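You operate a simulated robot arm through the tools that you are given. There is no shell and no other tool. Be economical: measure what you need, move in short steps, check, and stop when the job is done.

Carry out the task below with a simulated robot arm. There is one attempt and no reset: what you move stays moved.

TASK
Press the green seal into the black cover and draw the slide back out.

The check looks at the end state, three seconds after you hand in, the way a careful person would. Anything else that was tipped, shoved, dropped, spilled or broken makes it a failure. A push-on lid holds only when it is set on centred and level and pressed home; a screw cap is set on level and turned clockwise until tight.

THE ROBOT
A 5-joint arm with a two-finger parallel gripper, fixed in place. Base frame: the origin is at the foot of the arm, x ahead of it, y to its left, z up; the work surface is at about z = 0. Lengths are in cm, angles in degrees, forces in N, time in s.
With the tool pointing down near the work surface it reaches from about 26 to 60 cm from the base axis. Its first joint turns from -66.0 to 66.0 degrees. The tool tilts only in the upright plane through the base axis and itself; it spins freely about its own axis. Payload 1.57 kg.
The tool frame sits at the grasp point between the pads (the TCP): z along the fingers, y along the line on which they close. The tips reach 3 cm beyond it. The gripper opens to 8 cm. The fingers are 1.7 cm wide and 1.2 cm thick; the gripper's body (4 by 8.2 cm) begins 8 cm behind the TCP.
Orientation is that of the tool frame in the base frame, as a unit quaternion [w, x, y, z]. With the fingers straight down and closing along the base's y, the tool's x points along the base's -x, its y along +y and its z along -z.

THE INTERFACE
- The arm moves only by the tool arm_command. Its argument "increments" is a list of rows, each an object (a shift or turn left out is 0, a gripper value left out holds the last) with "grip": the closure, from 0 (fully open) to 1 (shut); "xyz": the shift along the tool's x, y, z in cm, a list of three; "angular": the turn, a rotation vector about the tool's x, y, z in degrees, a list of three. In form: [{"grip": grip, "xyz": [dx, dy, dz], "angular": [rx, ry, rz]}, ...]. A call has 1 to 12 rows; each row shifts and turns the commanded pose from where the row before left it, along the tool's axes as they then stand. Each row takes 0.2 s and may step no farther than 5 cm and 8.6 degrees from the row before; otherwise, or with a gripper value out of range, the whole call is refused. Where a pose cannot be reached the arm comes as near as it can. A force on the tool above 90 N (or 10 N above the force at the start of the call, whichever is more), or a blocked arm, ends the call early, and 0.2 s more pass. The fingers move at their own pace (about 15.3 cm/s each) and stop on an object; they squeeze with about 30 N. The grip force told is the motor's: it shows also when the fingers shut on nothing. Time passes only in rows, and 0.2 s behind the last, so rows that do not move let the fingers close. It gives the time, the measured TCP pose, the force on the tool (base axes), the opening and the grip force at its end, in the units of the frame above (readings bear some noise).
- Cameras (640 x 400 px; columns grow to the right, rows downward): "scene" is fixed at [1.68, 37.69, 53.93]; the picture's right is [-0.92, -0.39, 0.00], its down [-0.17, 0.40, -0.90] and it looks along [0.36, -0.83, -0.43] (base axes); focal length 300 px, centre (320, 200). "wrist" rides on the gripper at [-3.2, 0, -7.8] in the tool frame; the picture's right is [0.00, -1.00, 0.00], its down [0.97, 0.00, -0.24] and it looks along [0.24, 0.00, 0.97] (tool axes); focal length 218 px, centre (320, 200). There is no depth. A picture from a camera that has moved, and an enlarged one, comes with that camera's place and axes in the base frame and with its lens.
- capture(camera): a new picture of that camera. No time passes.
- enlarge(camera, box): a new picture of the part [left, top, right, bottom] of that camera's present view, enlarged. No time passes.
- hand_in(): hands the job in; it is judged then, once.

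Go step by step. Nothing tells you positions but the pictures and the camera data: compare them with the known pose of the tool, close in by small moves and look again before you grip or let go. The budget is 120 turns and 68 pictures, counting those below and the enlarged ones. Unless the task says otherwise, let go and move clear before handing in, and close with one line.

The tools are called after ">>>" as name(argument=value, ...) on one line, values as JSON. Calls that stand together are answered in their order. arm_command: Moves the arm, as the interface text tells. Its arguments: {"type":"object","properties":{"increments":{"type":"array","items":{"type":"object","properties":{"grip":{"type":"number"},"xyz":{"type":"array","items":{"type":"number"}},"angular":{"type":"array","items":{"type":"number"}}}}}},"required":["increments"]} The other tools are called the same way: capture (camera) takes a picture; enlarge (camera, box) takes an enlarged picture of a part of a camera's view; hand_in () hands the job in.

At the start:

```text
time: 0.0
eef_pos: [27.02, -17.37, 44.54]
tool_rot: [0.0, 0.0, 1.0, 0.0]
contact_force: [-0.4, 0.2, -0.1]
gripper_width: 7.99
finger_force: 0.1
```

scene: 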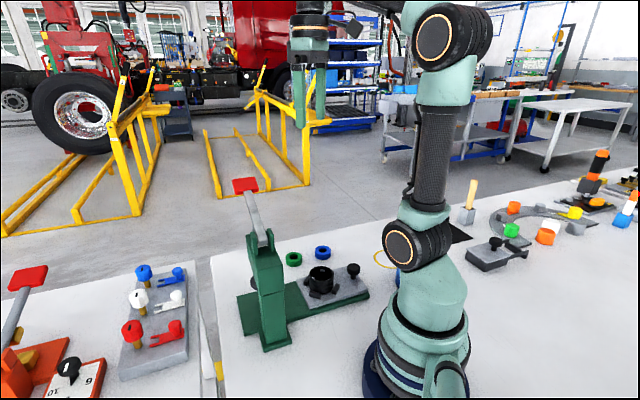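
wrist: 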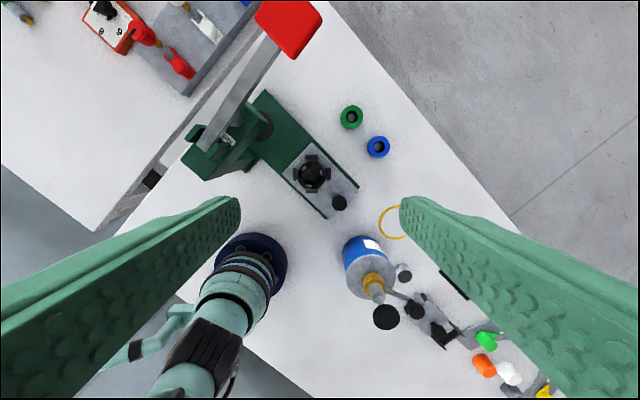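

I see a green lever press with a grey slide carrying a black cover in its nest, and a green and a blue seal ring lying nearby. I'll look closer before moving.

>>> enlarge(camera="scene", box=[220, 160, 400, 360])

>>> enlarge(camera="wrist", box=[170, 0, 430, 240])

```text
2.00 times, centred on (310, 260) of scene
camera zoom: at [1.68, 37.69, 53.93], right [-0.92, -0.39, 0.0], down [-0.17, 0.4, -0.9], along [0.36, -0.83, -0.43], focal length 601 px, centre (340, 80)
```

zoom: 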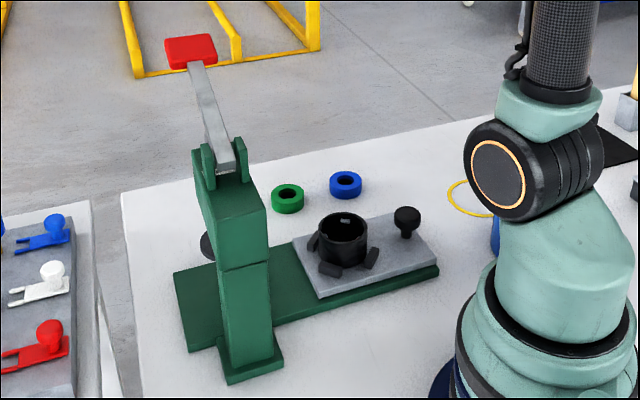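

```text
1.67 times, centred on (300, 120) of wrist
camera zoom: at [30.29, -17.31, 52.52], right [0.0, -1.0, 0.0], down [-0.97, 0.0, 0.24], along [-0.24, 0.0, -0.97], focal length 364 px, centre (353, 333)
```

zoom: 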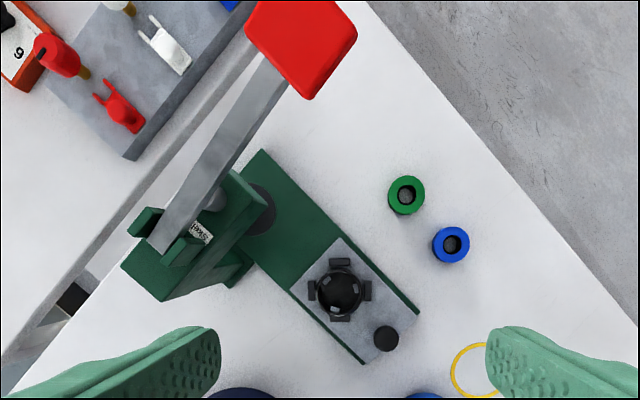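

The green seal is near (36.5, -24.5), the cover near (24, -15.6), the slide's knob near (17.8, -21.8). The slide runs at 45° to under the ram near (34.5, -5). I'll move over the green seal for a closer look.

>>> arm_command(increments=[{"xyz": [-2, -3, 0]}, {"xyz": [-2, -3, 1]}, {"xyz": [-2, -1.5, 4]}, {"xyz": [-2, 0, 4.5]}, {"xyz": [0, 0, 4.5]}, {"xyz": [0, 0, 4.5]}, {"xyz": [0, 0, 4.5]}, {}])

>>> capture(camera="wrist")

>>> capture(camera="scene")

```text
time: 1.8
eef_pos: [34.95, -24.84, 21.26]
tool_rot: [-0.001, 0.0, 1.0, 0.0]
contact_force: [-0.7, 0.8, 0.7]
gripper_width: 8.01
finger_force: 0.1
```

```text
63 pictures are left
camera wrist: at [38.19, -24.72, 29.19], right [0.0, -1.0, 0.0], down [-0.97, 0.0, 0.24], along [-0.24, 0.0, -0.97], focal length 218 px, centre (320, 200)
```

wrist: 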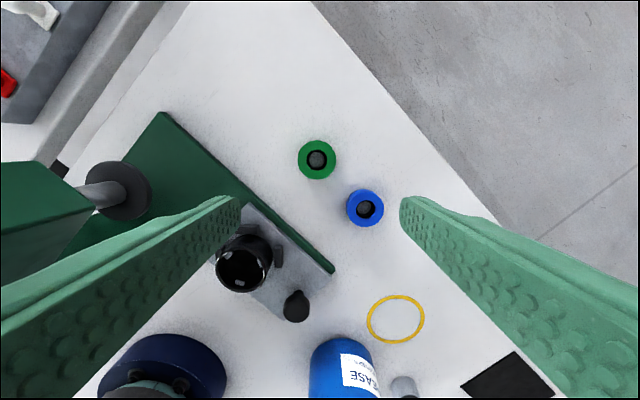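

```text
62 pictures are left
```

scene: 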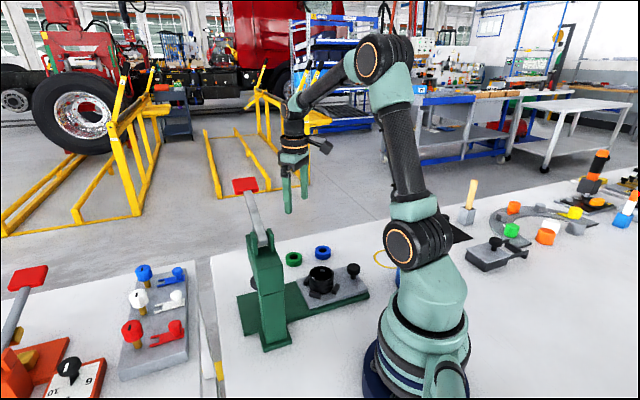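

Green seal at about (36.6, -24.4). Enlarging to get its size and shape and the cover's.

>>> enlarge(camera="wrist", box=[200, 120, 400, 330])

>>> enlarge(camera="scene", box=[275, 235, 375, 310])

>>> enlarge(camera="wrist", box=[60, 100, 200, 220])

```text
1.90 times, centred on (300, 225) of wrist
camera zoom: at [38.19, -24.72, 29.19], right [0.0, -1.0, 0.0], down [-0.97, 0.0, 0.24], along [-0.24, 0.0, -0.97], focal length 416 px, centre (358, 152)
```

zoom: 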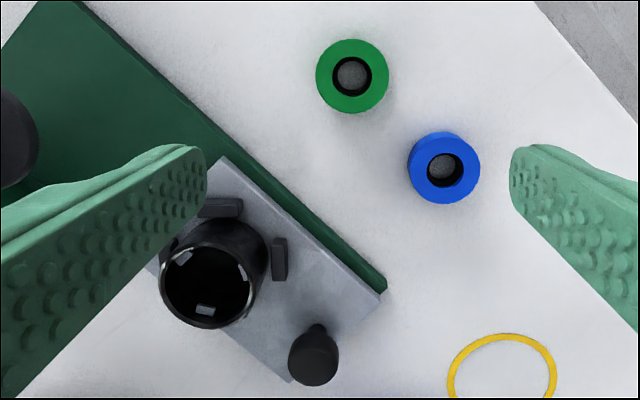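

```text
5.33 times, centred on (325, 272) of scene
camera zoom: at [1.68, 37.69, 53.93], right [-0.92, -0.39, 0.0], down [-0.17, 0.4, -0.9], along [0.36, -0.83, -0.43], focal length 1602 px, centre (293, -187)
```

zoom: 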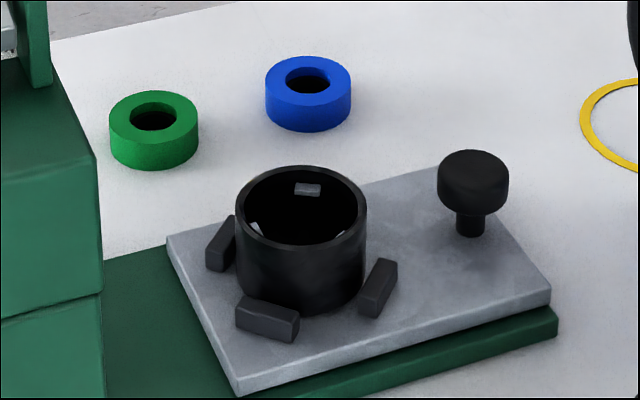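

```text
3.33 times, centred on (130, 160) of wrist
camera zoom: at [38.19, -24.72, 29.19], right [0.0, -1.0, 0.0], down [-0.97, 0.0, 0.24], along [-0.24, 0.0, -0.97], focal length 728 px, centre (953, 333)
```

zoom: 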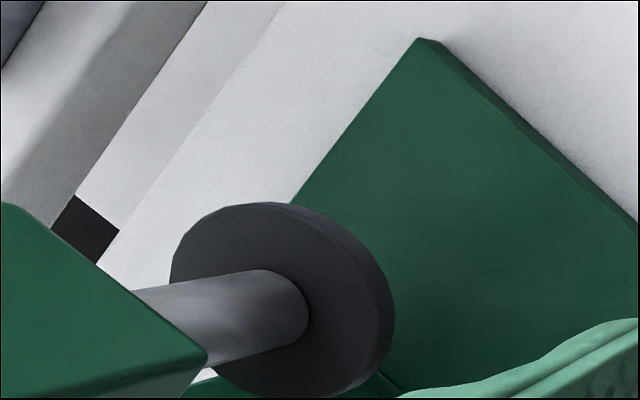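

The seal is roughly 4.7 cm wide, about 2 cm tall; the cover is a cup of roughly 5 cm bore. I'll centre above the green seal and come down partway.

>>> arm_command(increments=[{"xyz": [-1.65, 0.5, 0]}, {"xyz": [0, 0, 4.5]}, {"xyz": [0, 0, 4.5]}, {"xyz": [0, 0, 4]}, {}])

>>> capture(camera="wrist")

```text
time: 3.0
eef_pos: [36.53, -24.34, 8.32]
tool_rot: [0.0, 0.0, 1.0, 0.0]
contact_force: [-0.5, 0.0, 0.9]
gripper_width: 7.97
finger_force: 0.1
```

```text
58 pictures are left
camera wrist: at [39.71, -24.18, 16.32], right [0.0, -1.0, 0.0], down [-0.97, 0.0, 0.24], along [-0.24, 0.0, -0.97], focal length 218 px, centre (320, 200)
```

wrist: 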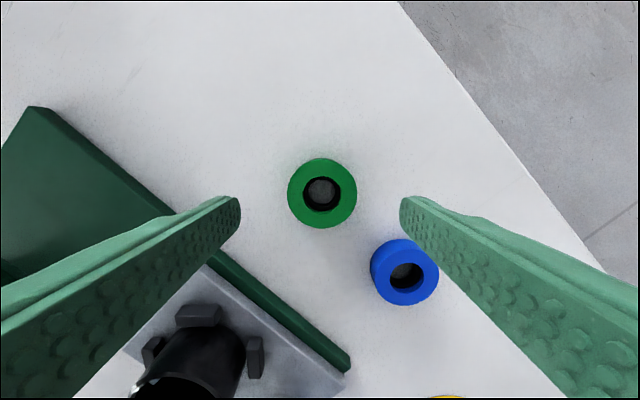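

The seal is centred between the fingers. I'll lower so the tips cover only its upper half and squeeze gently to centre it, then turn 90° and squeeze again.

>>> arm_command(increments=[{"grip": 0.2, "xyz": [0, 0, 2.3]}, {"xyz": [0, 0, 2]}, {}, {"grip": 1.0}, {}, {}])

>>> capture(camera="wrist")

>>> enlarge(camera="scene", box=[245, 200, 345, 290])

```text
time: 4.4
eef_pos: [36.6, -24.33, 4.14]
tool_rot: [-0.001, -0.001, 1.0, 0.0]
contact_force: [0.3, -0.1, -0.2]
gripper_width: 4.56
finger_force: 30.3
```

```text
57 pictures are left
camera wrist: at [39.81, -24.29, 12.14], right [0.0, -1.0, 0.0], down [-0.97, 0.0, 0.24], along [-0.24, 0.0, -0.97], focal length 218 px, centre (320, 200)
```

wrist: 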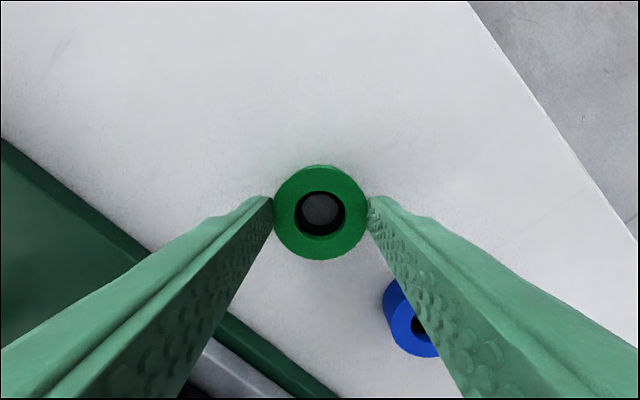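

```text
4.44 times, centred on (295, 245) of scene
camera zoom: at [1.68, 37.69, 53.93], right [-0.92, -0.39, 0.0], down [-0.17, 0.4, -0.9], along [0.36, -0.83, -0.43], focal length 1335 px, centre (431, 0)
```

zoom: 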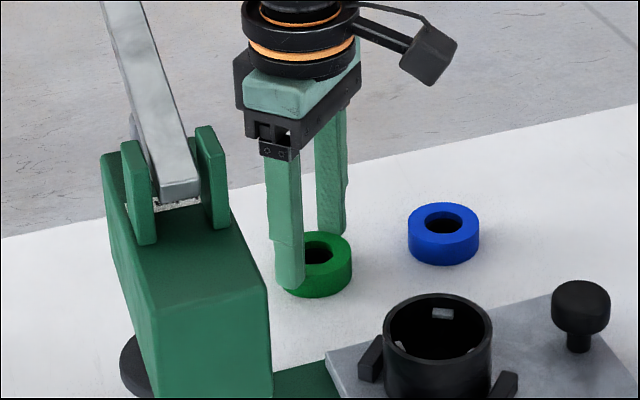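

The seal is 4.56 cm wide and held. I'll open a little, turn 90° and close to centre it the other way.

>>> arm_command(increments=[{"grip": 0.25}, {"angular": [0, 0, 8.5]}, {"angular": [0, 0, 8.5]}, {"angular": [0, 0, 8.5]}, {"angular": [0, 0, 8.5]}, {"angular": [0, 0, 8.5]}, {"angular": [0, 0, 8.5]}, {"angular": [0, 0, 8.5]}, {"angular": [0, 0, 8.5]}, {"angular": [0, 0, 8.5]}, {"angular": [0, 0, 8.5]}, {"angular": [0, 0, 5]}])

>>> arm_command(increments=[{"grip": 1.0}, {}, {}, {}])

>>> capture(camera="wrist")

```text
time: 7.0
eef_pos: [36.68, -24.42, 4.29]
tool_rot: [0.0, 0.708, 0.706, 0.001]
contact_force: [-1.1, -0.2, -0.6]
gripper_width: 6.0
finger_force: 0.1
```

```text
time: 8.0
eef_pos: [36.65, -24.44, 4.33]
tool_rot: [-0.001, 0.707, 0.708, 0.0]
contact_force: [-0.8, 0.4, 0.6]
gripper_width: 4.56
finger_force: 29.4
```

```text
55 pictures are left
camera wrist: at [36.74, -27.54, 12.22], right [-1.0, 0.0, 0.0], down [0.0, 0.97, 0.24], along [0.0, 0.24, -0.97], focal length 218 px, centre (320, 200)
```

wrist: 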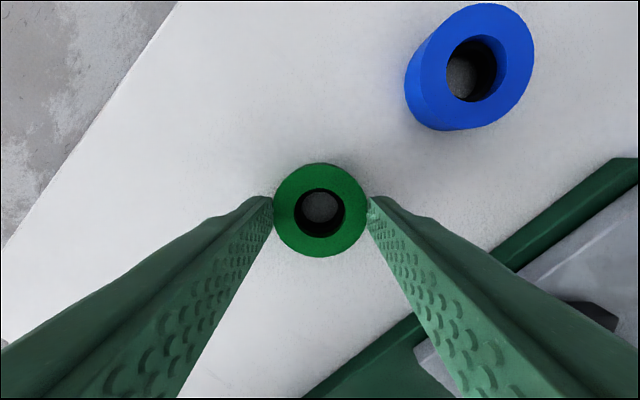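

The seal is gripped and centred. I'll lift it and travel toward the cup at a safe height, stopping short to measure the cup.

>>> arm_command(increments=[{"grip": 1, "xyz": [0, 0, -3]}, {"xyz": [0, 0, -4]}, {"xyz": [0, 0, -4]}, {"xyz": [0, -3, 0]}, {"xyz": [1.5, -3, 0]}, {"xyz": [2, -3, 0]}, {"xyz": [2, -2, 0]}, {"grip": 1}])

>>> capture(camera="wrist")

>>> capture(camera="scene")

```text
time: 9.8
eef_pos: [25.78, -18.73, 15.38]
tool_rot: [0.0, 0.707, 0.707, 0.001]
contact_force: [-0.8, 0.0, -0.4]
gripper_width: 4.56
finger_force: 29.9
```

```text
54 pictures are left
camera wrist: at [25.74, -21.91, 23.29], right [-1.0, 0.0, 0.0], down [0.0, 0.97, 0.24], along [0.0, 0.24, -0.97], focal length 218 px, centre (320, 200)
```

wrist: 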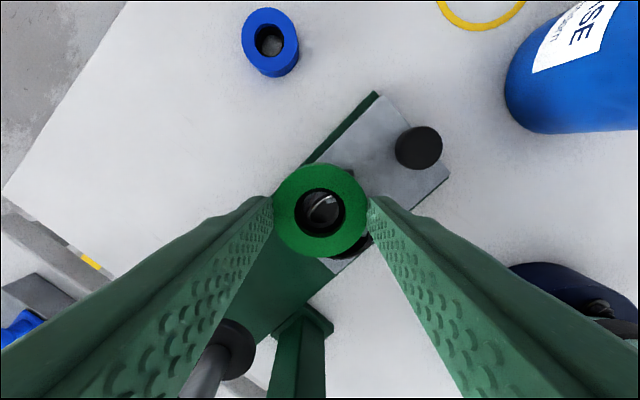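

```text
53 pictures are left
```

scene: 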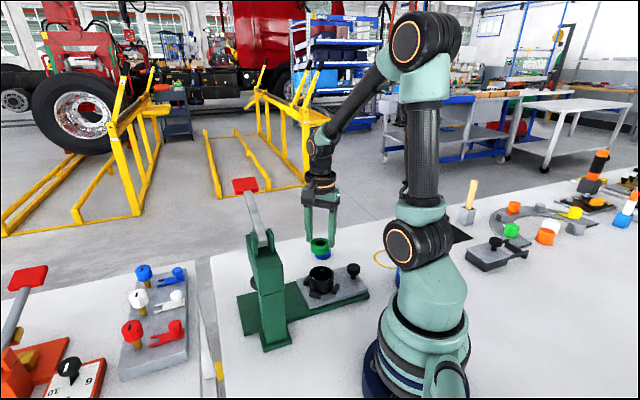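

The seal hides the cup from this side. I'll turn the tool half round so the camera sits on the far side and back off in −y to see the cup clear of the seal.

>>> arm_command(increments=[{"xyz": [-2, 0, 0]}, {"xyz": [-2, 0, 0]}, {"angular": [0, 0, -8.5]}, {"angular": [0, 0, -8.5]}, {"angular": [0, 0, -8.5]}, {"angular": [0, 0, -8.5]}, {"angular": [0, 0, -8.5]}, {"angular": [0, 0, -8.5]}, {"angular": [0, 0, -8.5]}, {"angular": [0, 0, -8.5]}, {"angular": [0, 0, -8.5]}, {"angular": [0, 0, -8.5]}])

>>> arm_command(increments=[{"angular": [0, 0, -8.5]}, {"angular": [0, 0, -8.5]}, {"angular": [0, 0, -8.5]}, {"angular": [0, 0, -8.5]}, {"angular": [0, 0, -8.5]}, {"angular": [0, 0, -8.5]}, {"angular": [0, 0, -8.5]}, {"angular": [0, 0, -8.5]}, {"angular": [0, 0, -8.5]}, {"angular": [0, 0, -8.5]}, {"angular": [0, 0, -8.5]}, {"angular": [0, 0, -1.5]}])

>>> capture(camera="wrist")

```text
time: 12.4
eef_pos: [25.78, -22.88, 15.4]
tool_rot: [0.001, 0.042, 0.999, 0.001]
contact_force: [0.1, -1.1, -0.4]
gripper_width: 4.58
finger_force: 30.3
```

```text
time: 15.0
eef_pos: [25.72, -22.86, 15.28]
tool_rot: [0.0, 0.708, -0.706, 0.001]
contact_force: [1.0, 0.1, 0.3]
gripper_width: 4.5
finger_force: 29.7
```

```text
52 pictures are left
camera wrist: at [25.71, -19.62, 23.2], right [1.0, 0.0, 0.0], down [0.0, -0.97, 0.24], along [0.0, -0.24, -0.97], focal length 218 px, centre (320, 200)
```

wrist: 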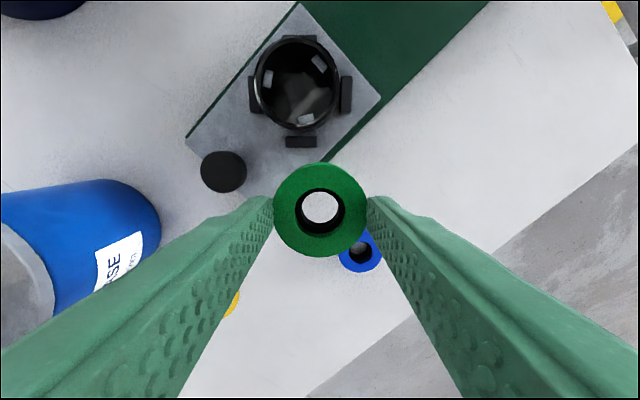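

>>> enlarge(camera="wrist", box=[190, 10, 390, 210])

```text
2.00 times, centred on (290, 110) of wrist
camera zoom: at [25.71, -19.62, 23.2], right [1.0, 0.0, 0.0], down [0.0, -0.97, 0.24], along [0.0, -0.24, -0.97], focal length 436 px, centre (380, 380)
```

zoom: 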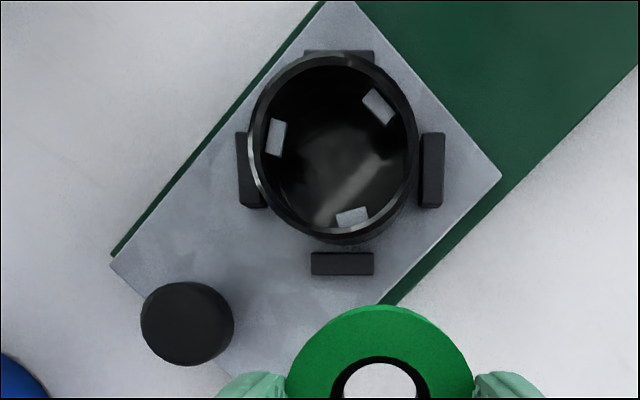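

Cup rim centre comes out near (24.05, -15.2) with the rim about z = 6, bore about 5.2 cm with three tabs inside. Moving the seal over it, still above.

>>> arm_command(increments=[{"xyz": [-2.5, 0.7, 0]}, {"xyz": [-2.5, 0.5, 0]}, {"xyz": [-2.66, 0.47, 0]}, {"xyz": [0, 0, 2]}, {"xyz": [0, 0, 1.2]}, {}])

>>> capture(camera="wrist")

>>> enlarge(camera="scene", box=[275, 225, 375, 310])

```text
time: 16.4
eef_pos: [23.9, -15.29, 11.88]
tool_rot: [0.0, 0.707, -0.707, 0.0]
contact_force: [0.5, -0.6, -0.1]
gripper_width: 4.54
finger_force: 29.5
```

```text
50 pictures are left
camera wrist: at [23.99, -11.88, 19.85], right [1.0, 0.0, 0.0], down [0.0, -0.97, 0.24], along [0.0, -0.24, -0.97], focal length 218 px, centre (320, 200)
```

wrist: 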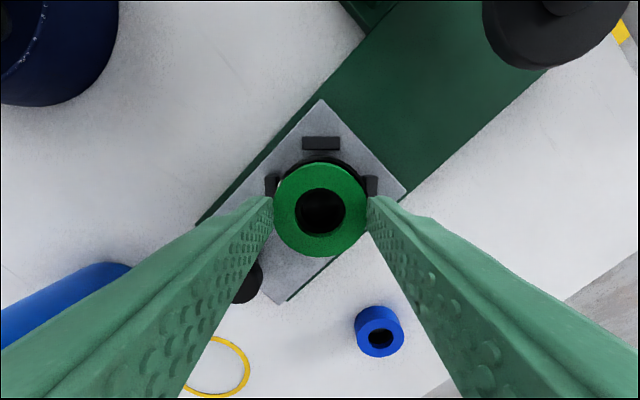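

```text
4.71 times, centred on (325, 268) of scene
camera zoom: at [1.68, 37.69, 53.93], right [-0.92, -0.39, 0.0], down [-0.17, 0.4, -0.9], along [0.36, -0.83, -0.43], focal length 1413 px, centre (296, -118)
```

zoom: 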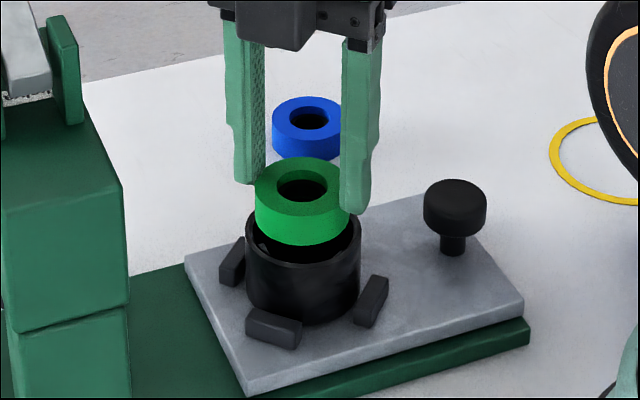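

The seal is aligned over the cup as seen from both cameras. Lowering gently toward the rim.

>>> arm_command(increments=[{"xyz": [0, -0.1, 0.5]}, {"xyz": [0, 0, 0.5]}, {"xyz": [0, 0, 0.5]}, {}])

>>> enlarge(camera="scene", box=[285, 235, 365, 305])

>>> enlarge(camera="wrist", box=[240, 120, 400, 280])

```text
time: 17.4
eef_pos: [24.1, -15.24, 10.53]
tool_rot: [0.0, -0.707, 0.708, -0.001]
contact_force: [-0.2, -0.4, 0.5]
gripper_width: 4.53
finger_force: 30.2
```

```text
5.71 times, centred on (325, 270) of scene
camera zoom: at [1.68, 37.69, 53.93], right [-0.92, -0.39, 0.0], down [-0.17, 0.4, -0.9], along [0.36, -0.83, -0.43], focal length 1716 px, centre (291, -200)
```

zoom: 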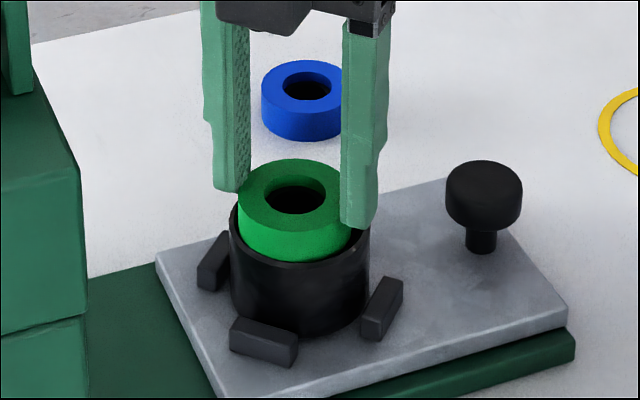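

```text
2.50 times, centred on (320, 200) of wrist
camera zoom: at [24.15, -11.91, 18.46], right [1.0, 0.0, 0.0], down [0.0, -0.97, 0.24], along [0.0, -0.24, -0.97], focal length 546 px, centre (320, 200)
```

zoom: 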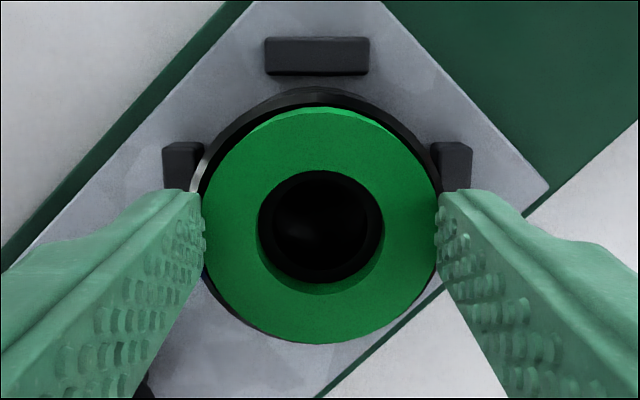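

The seal sits slightly to +x of the cup's centre. I'll shift back 0.15 cm and lower into the mouth.

>>> arm_command(increments=[{"xyz": [0.05, 0.15, 0]}, {"xyz": [0, 0, 0.4]}, {"xyz": [0, 0, 0.4]}, {}])

>>> enlarge(camera="scene", box=[285, 235, 365, 305])

```text
time: 18.4
eef_pos: [23.91, -15.32, 9.87]
tool_rot: [0.0, 0.707, -0.707, 0.0]
contact_force: [-1.2, 2.9, 10.8]
gripper_width: 4.54
finger_force: 30.0
```

```text
5.71 times, centred on (325, 270) of scene
camera zoom: at [1.67, 37.69, 53.93], right [-0.92, -0.39, 0.0], down [-0.17, 0.4, -0.9], along [0.36, -0.83, -0.43], focal length 1716 px, centre (291, -200)
```

zoom: 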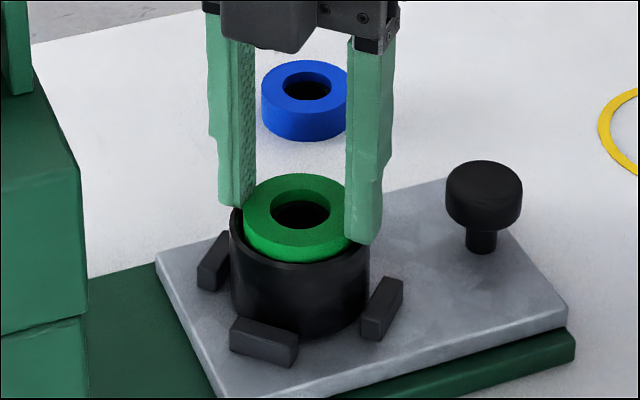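

There's about 11 N of upward contact. Checking from the wrist whether the seal is in the bore or on the rim.

>>> enlarge(camera="wrist", box=[240, 120, 400, 280])

>>> enlarge(camera="scene", box=[306, 255, 342, 285])

```text
2.50 times, centred on (320, 200) of wrist
camera zoom: at [23.97, -11.99, 17.68], right [1.0, 0.0, 0.0], down [0.0, -0.97, 0.24], along [0.0, -0.24, -0.97], focal length 546 px, centre (320, 200)
```

zoom: 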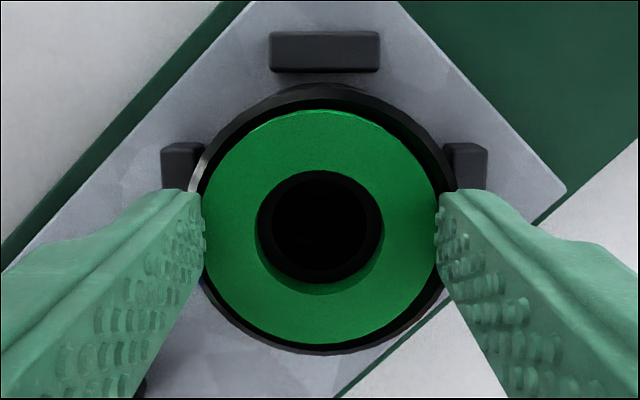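

```text
13.33 times, centred on (324, 270) of scene
camera zoom: at [1.67, 37.69, 53.93], right [-0.92, -0.39, 0.0], down [-0.17, 0.4, -0.9], along [0.36, -0.83, -0.43], focal length 4004 px, centre (267, -733)
```

zoom: 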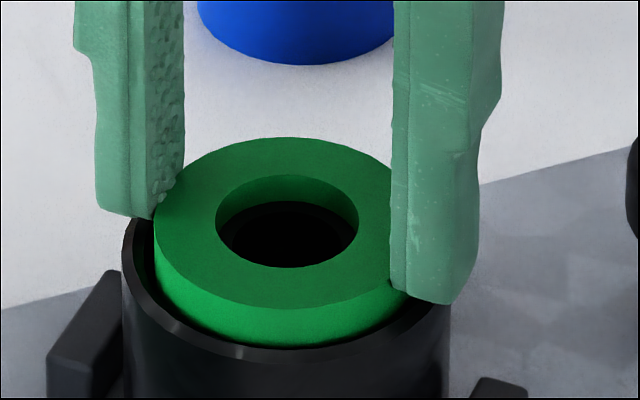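

The seal is inside the bore, centred, resting on the inner tabs. Releasing it with a small opening and lifting slightly to check.

>>> arm_command(increments=[{"grip": 0.3}, {}, {"xyz": [0, 0, -2]}, {"xyz": [0, 0, -3]}, {}])

>>> capture(camera="wrist")

>>> enlarge(camera="scene", box=[285, 235, 365, 305])

```text
time: 19.6
eef_pos: [23.97, -15.31, 14.8]
tool_rot: [0.0, -0.707, 0.708, 0.001]
contact_force: [-0.4, 0.2, 0.2]
gripper_width: 5.6
finger_force: 0.1
```

```text
43 pictures are left
camera wrist: at [23.99, -12.04, 22.69], right [1.0, 0.0, 0.0], down [0.0, -0.97, 0.24], along [0.0, -0.24, -0.97], focal length 218 px, centre (320, 200)
```

wrist: 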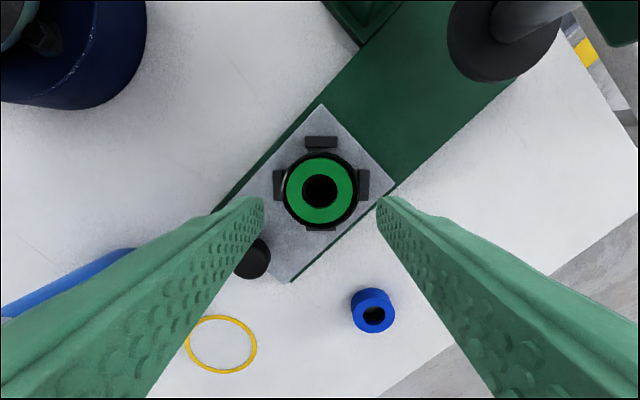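

```text
5.71 times, centred on (325, 270) of scene
camera zoom: at [1.68, 37.69, 53.93], right [-0.92, -0.39, 0.0], down [-0.17, 0.4, -0.9], along [0.36, -0.83, -0.43], focal length 1716 px, centre (291, -200)
```

zoom: 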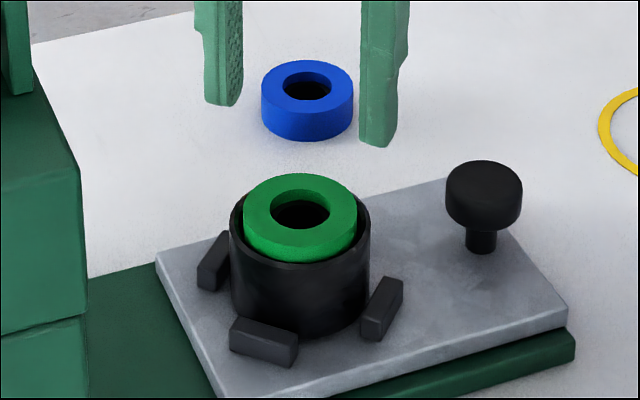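

The seal lies level in the cup's mouth. Next I'll turn the tool so the camera points away from the press and move over the slide's knob near (18.2, -21.6).

>>> arm_command(increments=[{"angular": [0, 0, -8.5]}, {"angular": [0, 0, -8.5]}, {"angular": [0, 0, -8.5]}, {"angular": [0, 0, -8.5]}, {"angular": [0, 0, -8.5]}, {"angular": [0, 0, -8.5]}, {"angular": [0, 0, -8.5]}, {"angular": [0, 0, -8.5]}])

>>> arm_command(increments=[{"angular": [0, 0, -8.5]}, {"angular": [0, 0, -8.5]}, {"angular": [0, 0, -8.5]}, {"angular": [0, 0, -8.5]}, {"angular": [0, 0, -8.5]}, {"angular": [0, 0, -8.5]}, {"angular": [0, 0, -8.5]}, {"angular": [0, 0, -7.5]}, {"xyz": [-2.5, 0, 0]}, {"xyz": [-2.5, 0, 0]}, {}])

>>> capture(camera="wrist")

```text
time: 21.4
eef_pos: [27.44, -7.26, 14.9]
tool_rot: [0.0, 0.981, -0.193, 0.0]
contact_force: [-6.6, -22.5, 0.5]
gripper_width: 3.58
finger_force: 0.2
out of reach, approached as far as the arm can: row 6, 7, 8
```

```text
time: 21.7
eef_pos: [27.42, -6.76, 14.79]
tool_rot: [0.0, 0.981, -0.193, -0.002]
contact_force: [-12.8, -26.7, 5.6]
gripper_width: 2.96
finger_force: 0.0
out of reach, approached as far as the arm can: row 1
stopped in row 1: the force on the tool passed its limit (the readings are from after the stop); the commanded pose is now the measured one
```

```text
41 pictures are left
camera wrist: at [24.4, -5.5, 22.73], right [0.38, 0.93, 0.0], down [0.9, -0.37, 0.24], along [0.22, -0.09, -0.97], focal length 218 px, centre (320, 200)
```

wrist: 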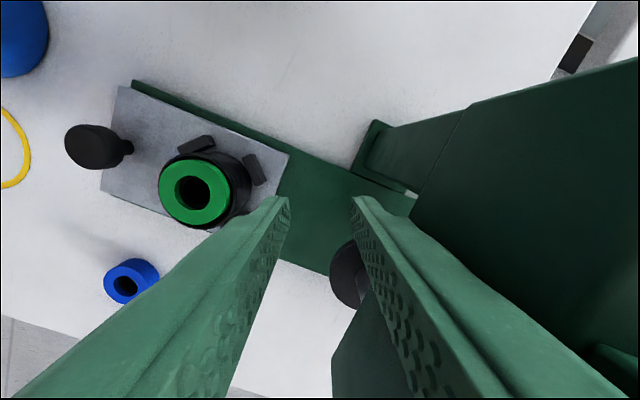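

The spin hit its limit and the arm swung until it touched the press — I must back away the way it came and unwind the other direction. First retreat along the finger axis away from the press.

>>> arm_command(increments=[{"grip": 0.3, "xyz": [0, 1, 0]}, {"xyz": [0, 2, 0]}, {"xyz": [0, 2.5, 0]}, {"xyz": [0, 3, 0]}, {}])

>>> capture(camera="scene")

>>> capture(camera="wrist")

```text
time: 22.9
eef_pos: [27.2, -6.96, 14.95]
tool_rot: [0.0, 0.981, -0.193, -0.002]
contact_force: [-13.8, -18.9, -0.4]
gripper_width: 3.61
finger_force: 0.0
out of reach, approached as far as the arm can: row 1, 2, 3, 4
```

```text
40 pictures are left
```

scene: 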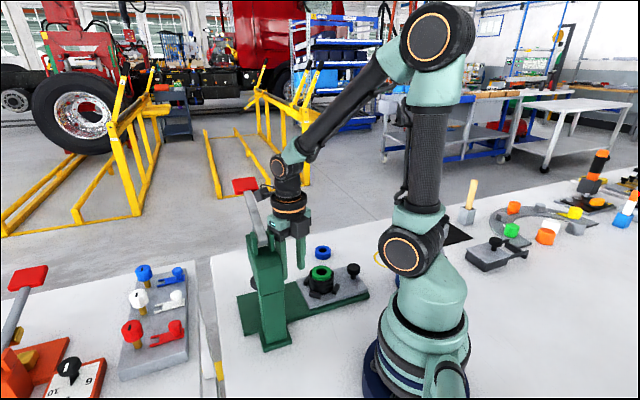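

```text
39 pictures are left
camera wrist: at [24.24, -5.78, 22.73], right [0.38, 0.93, 0.0], down [0.9, -0.37, 0.24], along [0.22, -0.09, -0.97], focal length 218 px, centre (320, 200)
```

wrist: 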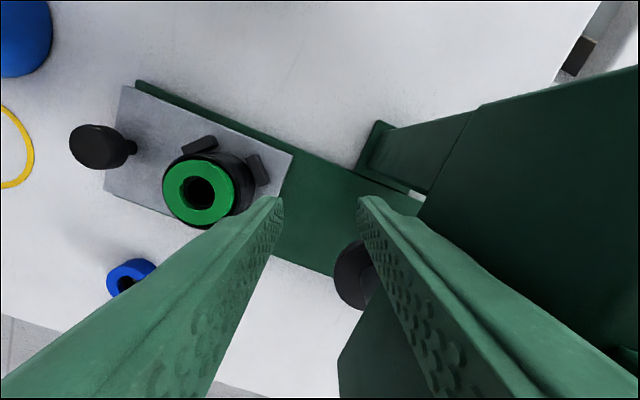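

The spin limit still blocks the retreat; turning the tool back in the plus direction should let it return to over the cup.

>>> arm_command(increments=[{"angular": [0, 0, 4]}, {"angular": [0, 0, 4]}, {"angular": [0, 0, 4]}, {"angular": [0, 0, 4]}, {"angular": [0, 0, 6]}, {}])

>>> capture(camera="scene")

```text
time: 24.3
eef_pos: [26.96, -6.89, 14.92]
tool_rot: [0.001, 0.927, -0.376, -0.002]
contact_force: [-21.0, -7.5, -4.4]
gripper_width: 3.87
finger_force: 0.0
```

```text
38 pictures are left
```

scene: 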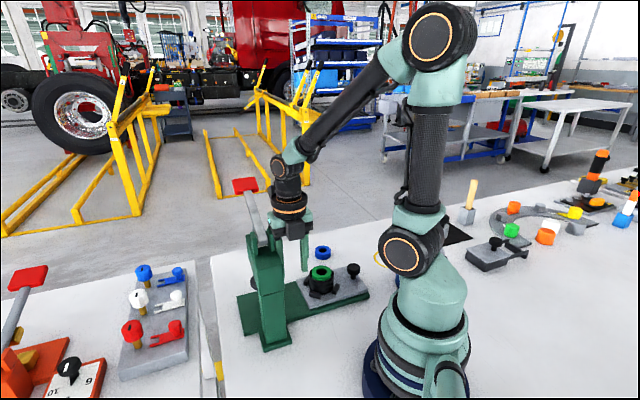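

Now it's free of the limit. Retreating away from the press.

>>> arm_command(increments=[{"xyz": [0, 1, 0]}, {"xyz": [0, 1.5, 0]}, {"xyz": [1, 1.5, 0]}, {"xyz": [1.5, 1.5, 0]}, {"xyz": [1.5, 1.5, 0], "angular": [0, 0, 8.5]}, {"xyz": [0, 0, 0], "angular": [0, 0, 8.5]}, {}])

>>> capture(camera="wrist")

>>> capture(camera="scene")

```text
time: 25.9
eef_pos: [25.26, -14.68, 15.05]
tool_rot: [-0.001, 0.861, -0.508, -0.001]
contact_force: [0.5, 0.0, 0.3]
gripper_width: 5.61
finger_force: 0.0
```

```text
37 pictures are left
camera wrist: at [23.69, -11.85, 22.92], right [0.88, 0.48, 0.0], down [0.47, -0.85, 0.24], along [0.12, -0.21, -0.97], focal length 218 px, centre (320, 200)
```

wrist: 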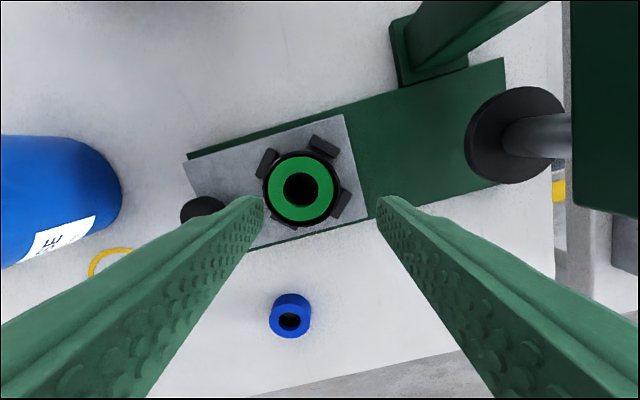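

```text
36 pictures are left
```

scene: 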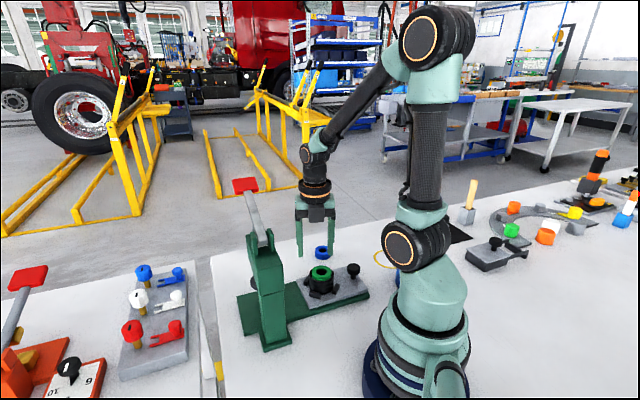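

Press and parts look unmoved. I'll now unwind the tool in the plus direction to bring the camera to the side away from the press, rotating here in free space.

>>> arm_command(increments=[{"angular": [0, 0, 8.5]}, {"angular": [0, 0, 8.5]}, {"angular": [0, 0, 8.5]}, {"angular": [0, 0, 8.5]}, {"angular": [0, 0, 8.5]}, {"angular": [0, 0, 8.5]}, {"angular": [0, 0, 8.5]}, {"angular": [0, 0, 8.5]}, {"angular": [0, 0, 8.5]}, {"angular": [0, 0, 8.5]}, {"angular": [0, 0, 8.5]}, {"angular": [0, 0, 8.5]}])

>>> arm_command(increments=[{"angular": [0, 0, 8.5]}, {"angular": [0, 0, 8.5]}, {"angular": [0, 0, 8.5]}, {"angular": [0, 0, 8.5]}, {"angular": [0, 0, 8.5]}, {"angular": [0, 0, 8.5]}, {"angular": [0, 0, 8.5]}, {"angular": [0, 0, 8.5]}, {"angular": [0, 0, 8.5]}, {"angular": [0, 0, 8.5]}, {"angular": [0, 0, 8.5]}, {"angular": [0, 0, 8.5]}])

>>> arm_command(increments=[{"angular": [0, 0, 8.5]}, {"angular": [0, 0, 8.5]}, {"angular": [0, 0, 8.5]}, {"angular": [0, 0, 8.5]}, {"angular": [0, 0, 8.5]}, {"angular": [0, 0, 7.5]}, {}])

>>> capture(camera="wrist")

```text
time: 28.5
eef_pos: [25.16, -14.63, 14.98]
tool_rot: [-0.001, -0.147, 0.989, 0.001]
contact_force: [0.5, -0.8, -0.5]
gripper_width: 5.58
finger_force: 0.1
```

```text
time: 31.1
eef_pos: [25.05, -14.76, 14.96]
tool_rot: [-0.001, 0.677, 0.736, 0.0]
contact_force: [-0.6, 0.3, 0.4]
gripper_width: 5.58
finger_force: 0.1
```

```text
time: 32.7
eef_pos: [25.13, -14.56, 14.9]
tool_rot: [-0.001, 0.924, 0.382, 0.0]
contact_force: [-0.2, 0.0, 0.6]
gripper_width: 5.61
finger_force: 0.0
```

```text
35 pictures are left
camera wrist: at [22.84, -16.88, 22.8], right [-0.71, 0.71, 0.0], down [0.69, 0.69, 0.24], along [0.17, 0.17, -0.97], focal length 218 px, centre (320, 200)
```

wrist: 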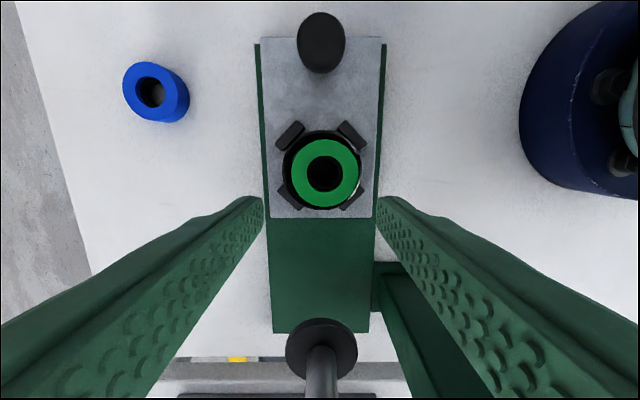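

The tool is now aligned exactly with the slide; the ram disc is near (34, -5.75, 9), so the travel is about 13.8 cm. Moving over the knob.

>>> arm_command(increments=[{"xyz": [-3, 0, 0]}, {"xyz": [-3.5, 0, 0]}, {"xyz": [-3.4, 0, 0]}, {"xyz": [0, 0, 3]}, {"xyz": [0, 0, 2]}, {}])

>>> capture(camera="wrist")

```text
time: 34.1
eef_pos: [18.21, -21.72, 9.92]
tool_rot: [0.0, 0.924, 0.383, -0.001]
contact_force: [0.2, 0.4, -0.2]
gripper_width: 5.59
finger_force: 0.1
```

```text
34 pictures are left
camera wrist: at [15.93, -23.84, 17.79], right [-0.71, 0.71, 0.0], down [0.69, 0.69, 0.24], along [0.17, 0.17, -0.97], focal length 218 px, centre (320, 200)
```

wrist: 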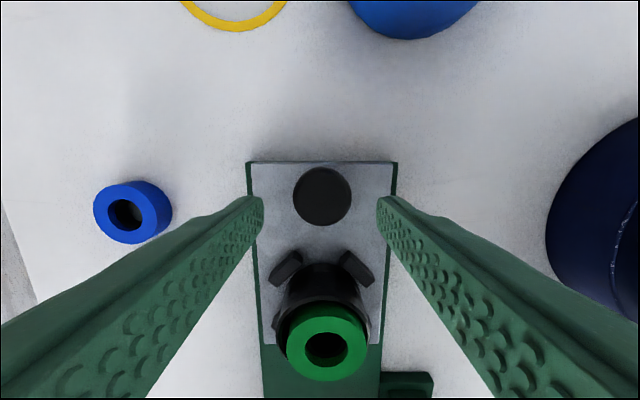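

Knob is between the fingers, about 0.2 cm further back. Lowering and gripping it.

>>> arm_command(increments=[{"xyz": [-0.2, 0, 1.6]}, {"xyz": [0, 0, 1.5]}, {}, {"grip": 1.0}, {}, {}])

>>> enlarge(camera="scene", box=[285, 225, 385, 310])

```text
time: 35.5
eef_pos: [17.91, -21.63, 6.83]
tool_rot: [-0.002, 0.924, 0.383, -0.001]
contact_force: [-8.9, 7.6, 2.2]
gripper_width: 3.21
finger_force: 40.7
```

```text
4.71 times, centred on (335, 268) of scene
camera zoom: at [1.68, 37.69, 53.93], right [-0.92, -0.39, 0.0], down [-0.17, 0.4, -0.9], along [0.36, -0.83, -0.43], focal length 1413 px, centre (249, -118)
```

zoom: 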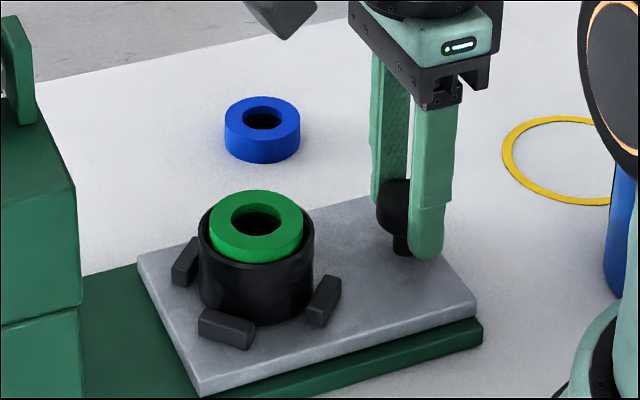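

Knob gripped. I'll relieve the slight side load and push the slide slowly toward the ram.

>>> arm_command(increments=[{"grip": 1, "xyz": [0, -0.2, 0]}, {"xyz": [0.4, 0, 0]}, {"xyz": [0.6, 0, 0]}, {"xyz": [0.8, 0, 0]}, {"xyz": [0.8, 0, 0]}, {"xyz": [0.8, 0, 0]}, {"xyz": [0.6, 0, 0]}, {"xyz": [0.3, 0, 0]}, {}])

>>> capture(camera="scene")

```text
time: 37.5
eef_pos: [20.99, -18.69, 6.87]
tool_rot: [0.001, 0.924, 0.383, 0.001]
contact_force: [-2.6, 2.5, 31.3]
gripper_width: 3.21
finger_force: 41.1
```

```text
32 pictures are left
```

scene: 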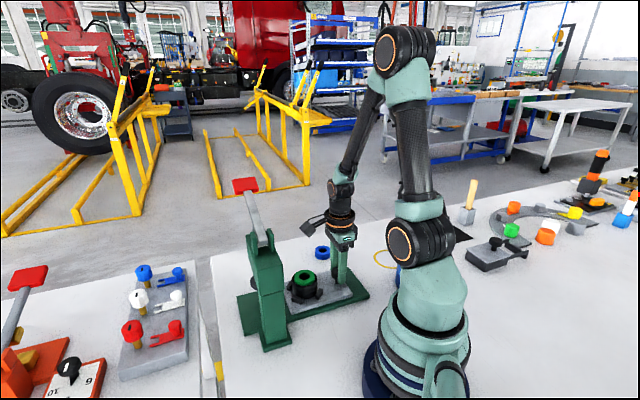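

The slide moves with the knob. I'll ease the vertical load a touch and continue.

>>> arm_command(increments=[{"grip": 1, "xyz": [0.3, 0, -0.1]}, {"xyz": [0.8, 0, 0]}, {"xyz": [0.8, 0, 0]}, {"xyz": [0.8, 0, 0]}, {"xyz": [0.8, 0, 0]}, {"xyz": [0.8, 0, 0]}, {"xyz": [0.8, 0, 0]}, {"xyz": [0.6, 0, 0]}, {"xyz": [0.4, 0, 0]}, {}])

>>> capture(camera="scene")

>>> capture(camera="wrist")

```text
time: 39.7
eef_pos: [25.31, -14.39, 6.88]
tool_rot: [0.001, 0.924, 0.383, 0.0]
contact_force: [11.7, -11.7, -13.4]
gripper_width: 3.21
finger_force: 40.3
```

```text
31 pictures are left
```

scene: 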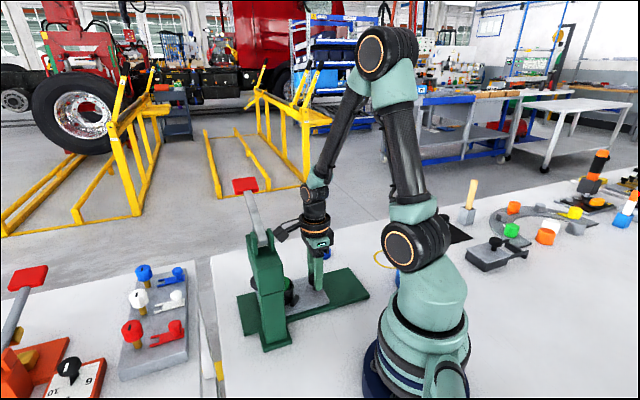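

```text
30 pictures are left
camera wrist: at [22.98, -16.56, 14.86], right [-0.71, 0.71, 0.0], down [0.69, 0.69, 0.24], along [0.17, 0.17, -0.97], focal length 218 px, centre (320, 200)
```

wrist: 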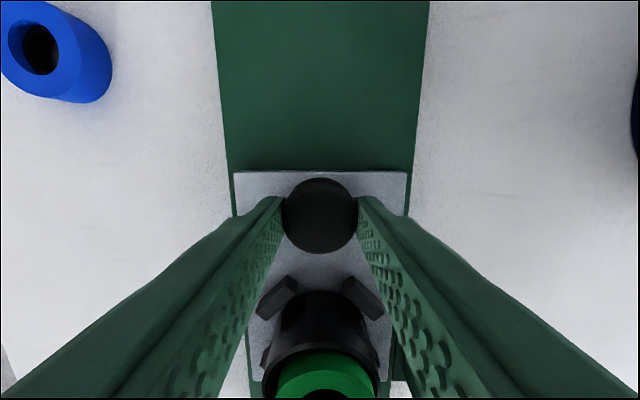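

About 10.4 cm travelled, 3.4 left. Checking the clearance between the seal and the ram disc before going under.

>>> enlarge(camera="scene", box=[230, 215, 350, 320])

>>> enlarge(camera="wrist", box=[220, 260, 420, 400])

```text
3.81 times, centred on (290, 268) of scene
camera zoom: at [1.68, 37.69, 53.93], right [-0.92, -0.39, 0.0], down [-0.17, 0.4, -0.9], along [0.36, -0.83, -0.43], focal length 1144 px, centre (434, -57)
```

zoom: 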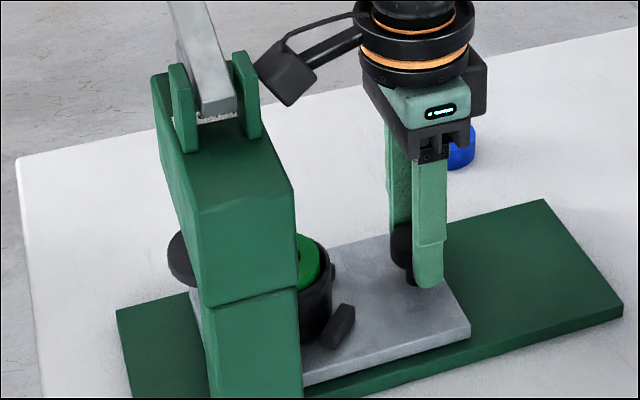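

```text
2.86 times, centred on (320, 330) of wrist
camera zoom: at [22.98, -16.56, 14.86], right [-0.71, 0.71, 0.0], down [0.69, 0.69, 0.24], along [0.17, 0.17, -0.97], focal length 624 px, centre (320, -171)
```

zoom: 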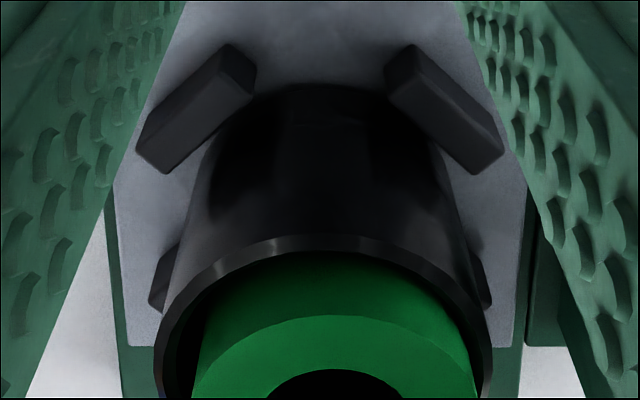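

The black housing on the wrist's far side (about 8 cm out) would hit the ram rod/lever if I continue in this orientation. I'll release the knob, rise, turn 90° so the housing points clear of the press, and regrip along the slide direction.

>>> arm_command(increments=[{"grip": 0.3}, {}, {"xyz": [0, 0, -2]}, {"xyz": [-1, 0, -2.5]}, {"angular": [0, 0, -7.5]}, {"angular": [0, 0, -7.5]}, {"angular": [0, 0, -7.5]}, {"angular": [0, 0, -7.5]}, {"angular": [0, 0, -7.5]}, {"angular": [0, 0, -7.5]}])

>>> arm_command(increments=[{"angular": [0, 0, -7.5]}, {"angular": [0, 0, -7.5]}, {"angular": [0, 0, -7.5]}, {"angular": [0, 0, -7.5]}, {"angular": [0, 0, -7.5]}, {"angular": [0, 0, -7.5]}, {}])

>>> capture(camera="wrist")

>>> capture(camera="scene")

```text
time: 41.9
eef_pos: [24.53, -14.95, 11.36]
tool_rot: [0.0, 0.706, 0.708, 0.0]
contact_force: [-0.7, 0.2, 0.1]
gripper_width: 5.58
finger_force: 0.0
```

```text
time: 43.5
eef_pos: [24.51, -15.01, 11.42]
tool_rot: [-0.001, 0.381, 0.925, 0.001]
contact_force: [0.2, -0.6, -0.6]
gripper_width: 5.63
finger_force: 0.0
```

```text
27 pictures are left
camera wrist: at [26.74, -17.12, 19.33], right [-0.71, -0.71, 0.0], down [-0.69, 0.68, 0.24], along [-0.17, 0.17, -0.97], focal length 218 px, centre (320, 200)
```

wrist: 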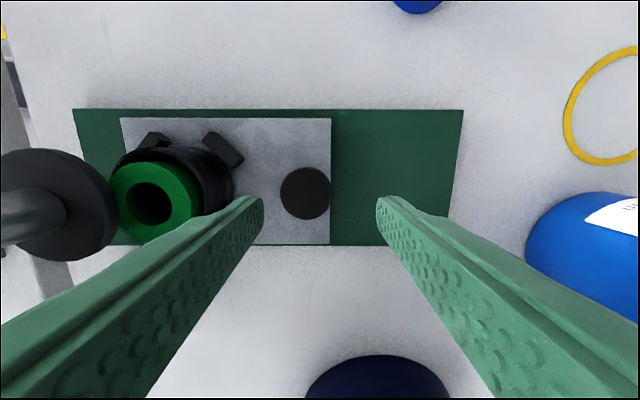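

```text
26 pictures are left
```

scene: 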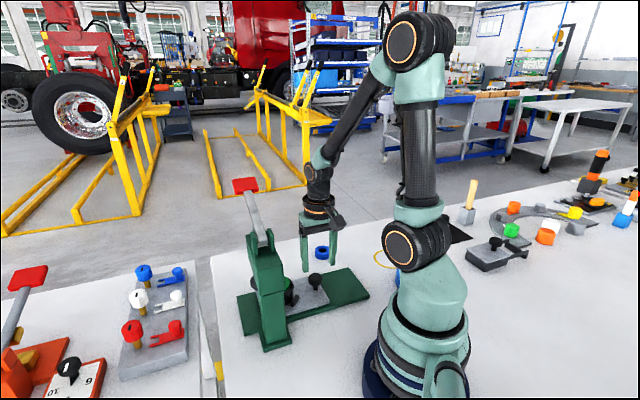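

Clear view: knob at s≈7.7 along the slide axis, 1.0 cm ahead of the tool. Moving over, lowering and gripping it along the slide direction.

>>> arm_command(increments=[{"grip": 0.3, "xyz": [-0.15, 1.0, 0]}, {"xyz": [0, 0, 2]}, {"xyz": [0, 0, 1.5]}, {"xyz": [0, 0, 1]}, {}, {"grip": 1.0}, {}, {}])

>>> capture(camera="wrist")

```text
time: 45.3
eef_pos: [25.12, -14.33, 6.8]
tool_rot: [-0.001, 0.382, 0.924, 0.0]
contact_force: [2.8, -2.5, -14.8]
gripper_width: 3.37
finger_force: 41.5
```

```text
25 pictures are left
camera wrist: at [27.47, -16.53, 14.77], right [-0.71, -0.71, 0.0], down [-0.69, 0.69, 0.24], along [-0.17, 0.17, -0.97], focal length 218 px, centre (320, 200)
```

wrist: 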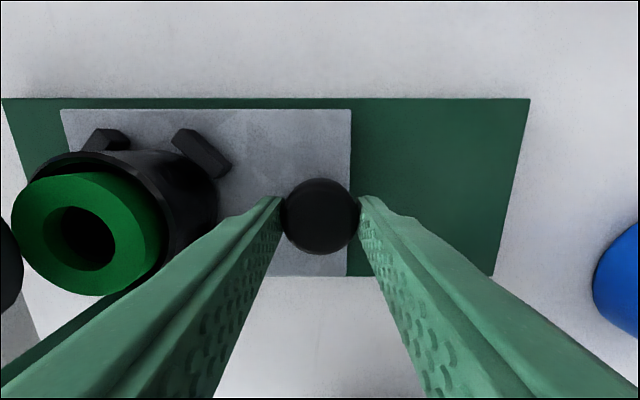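

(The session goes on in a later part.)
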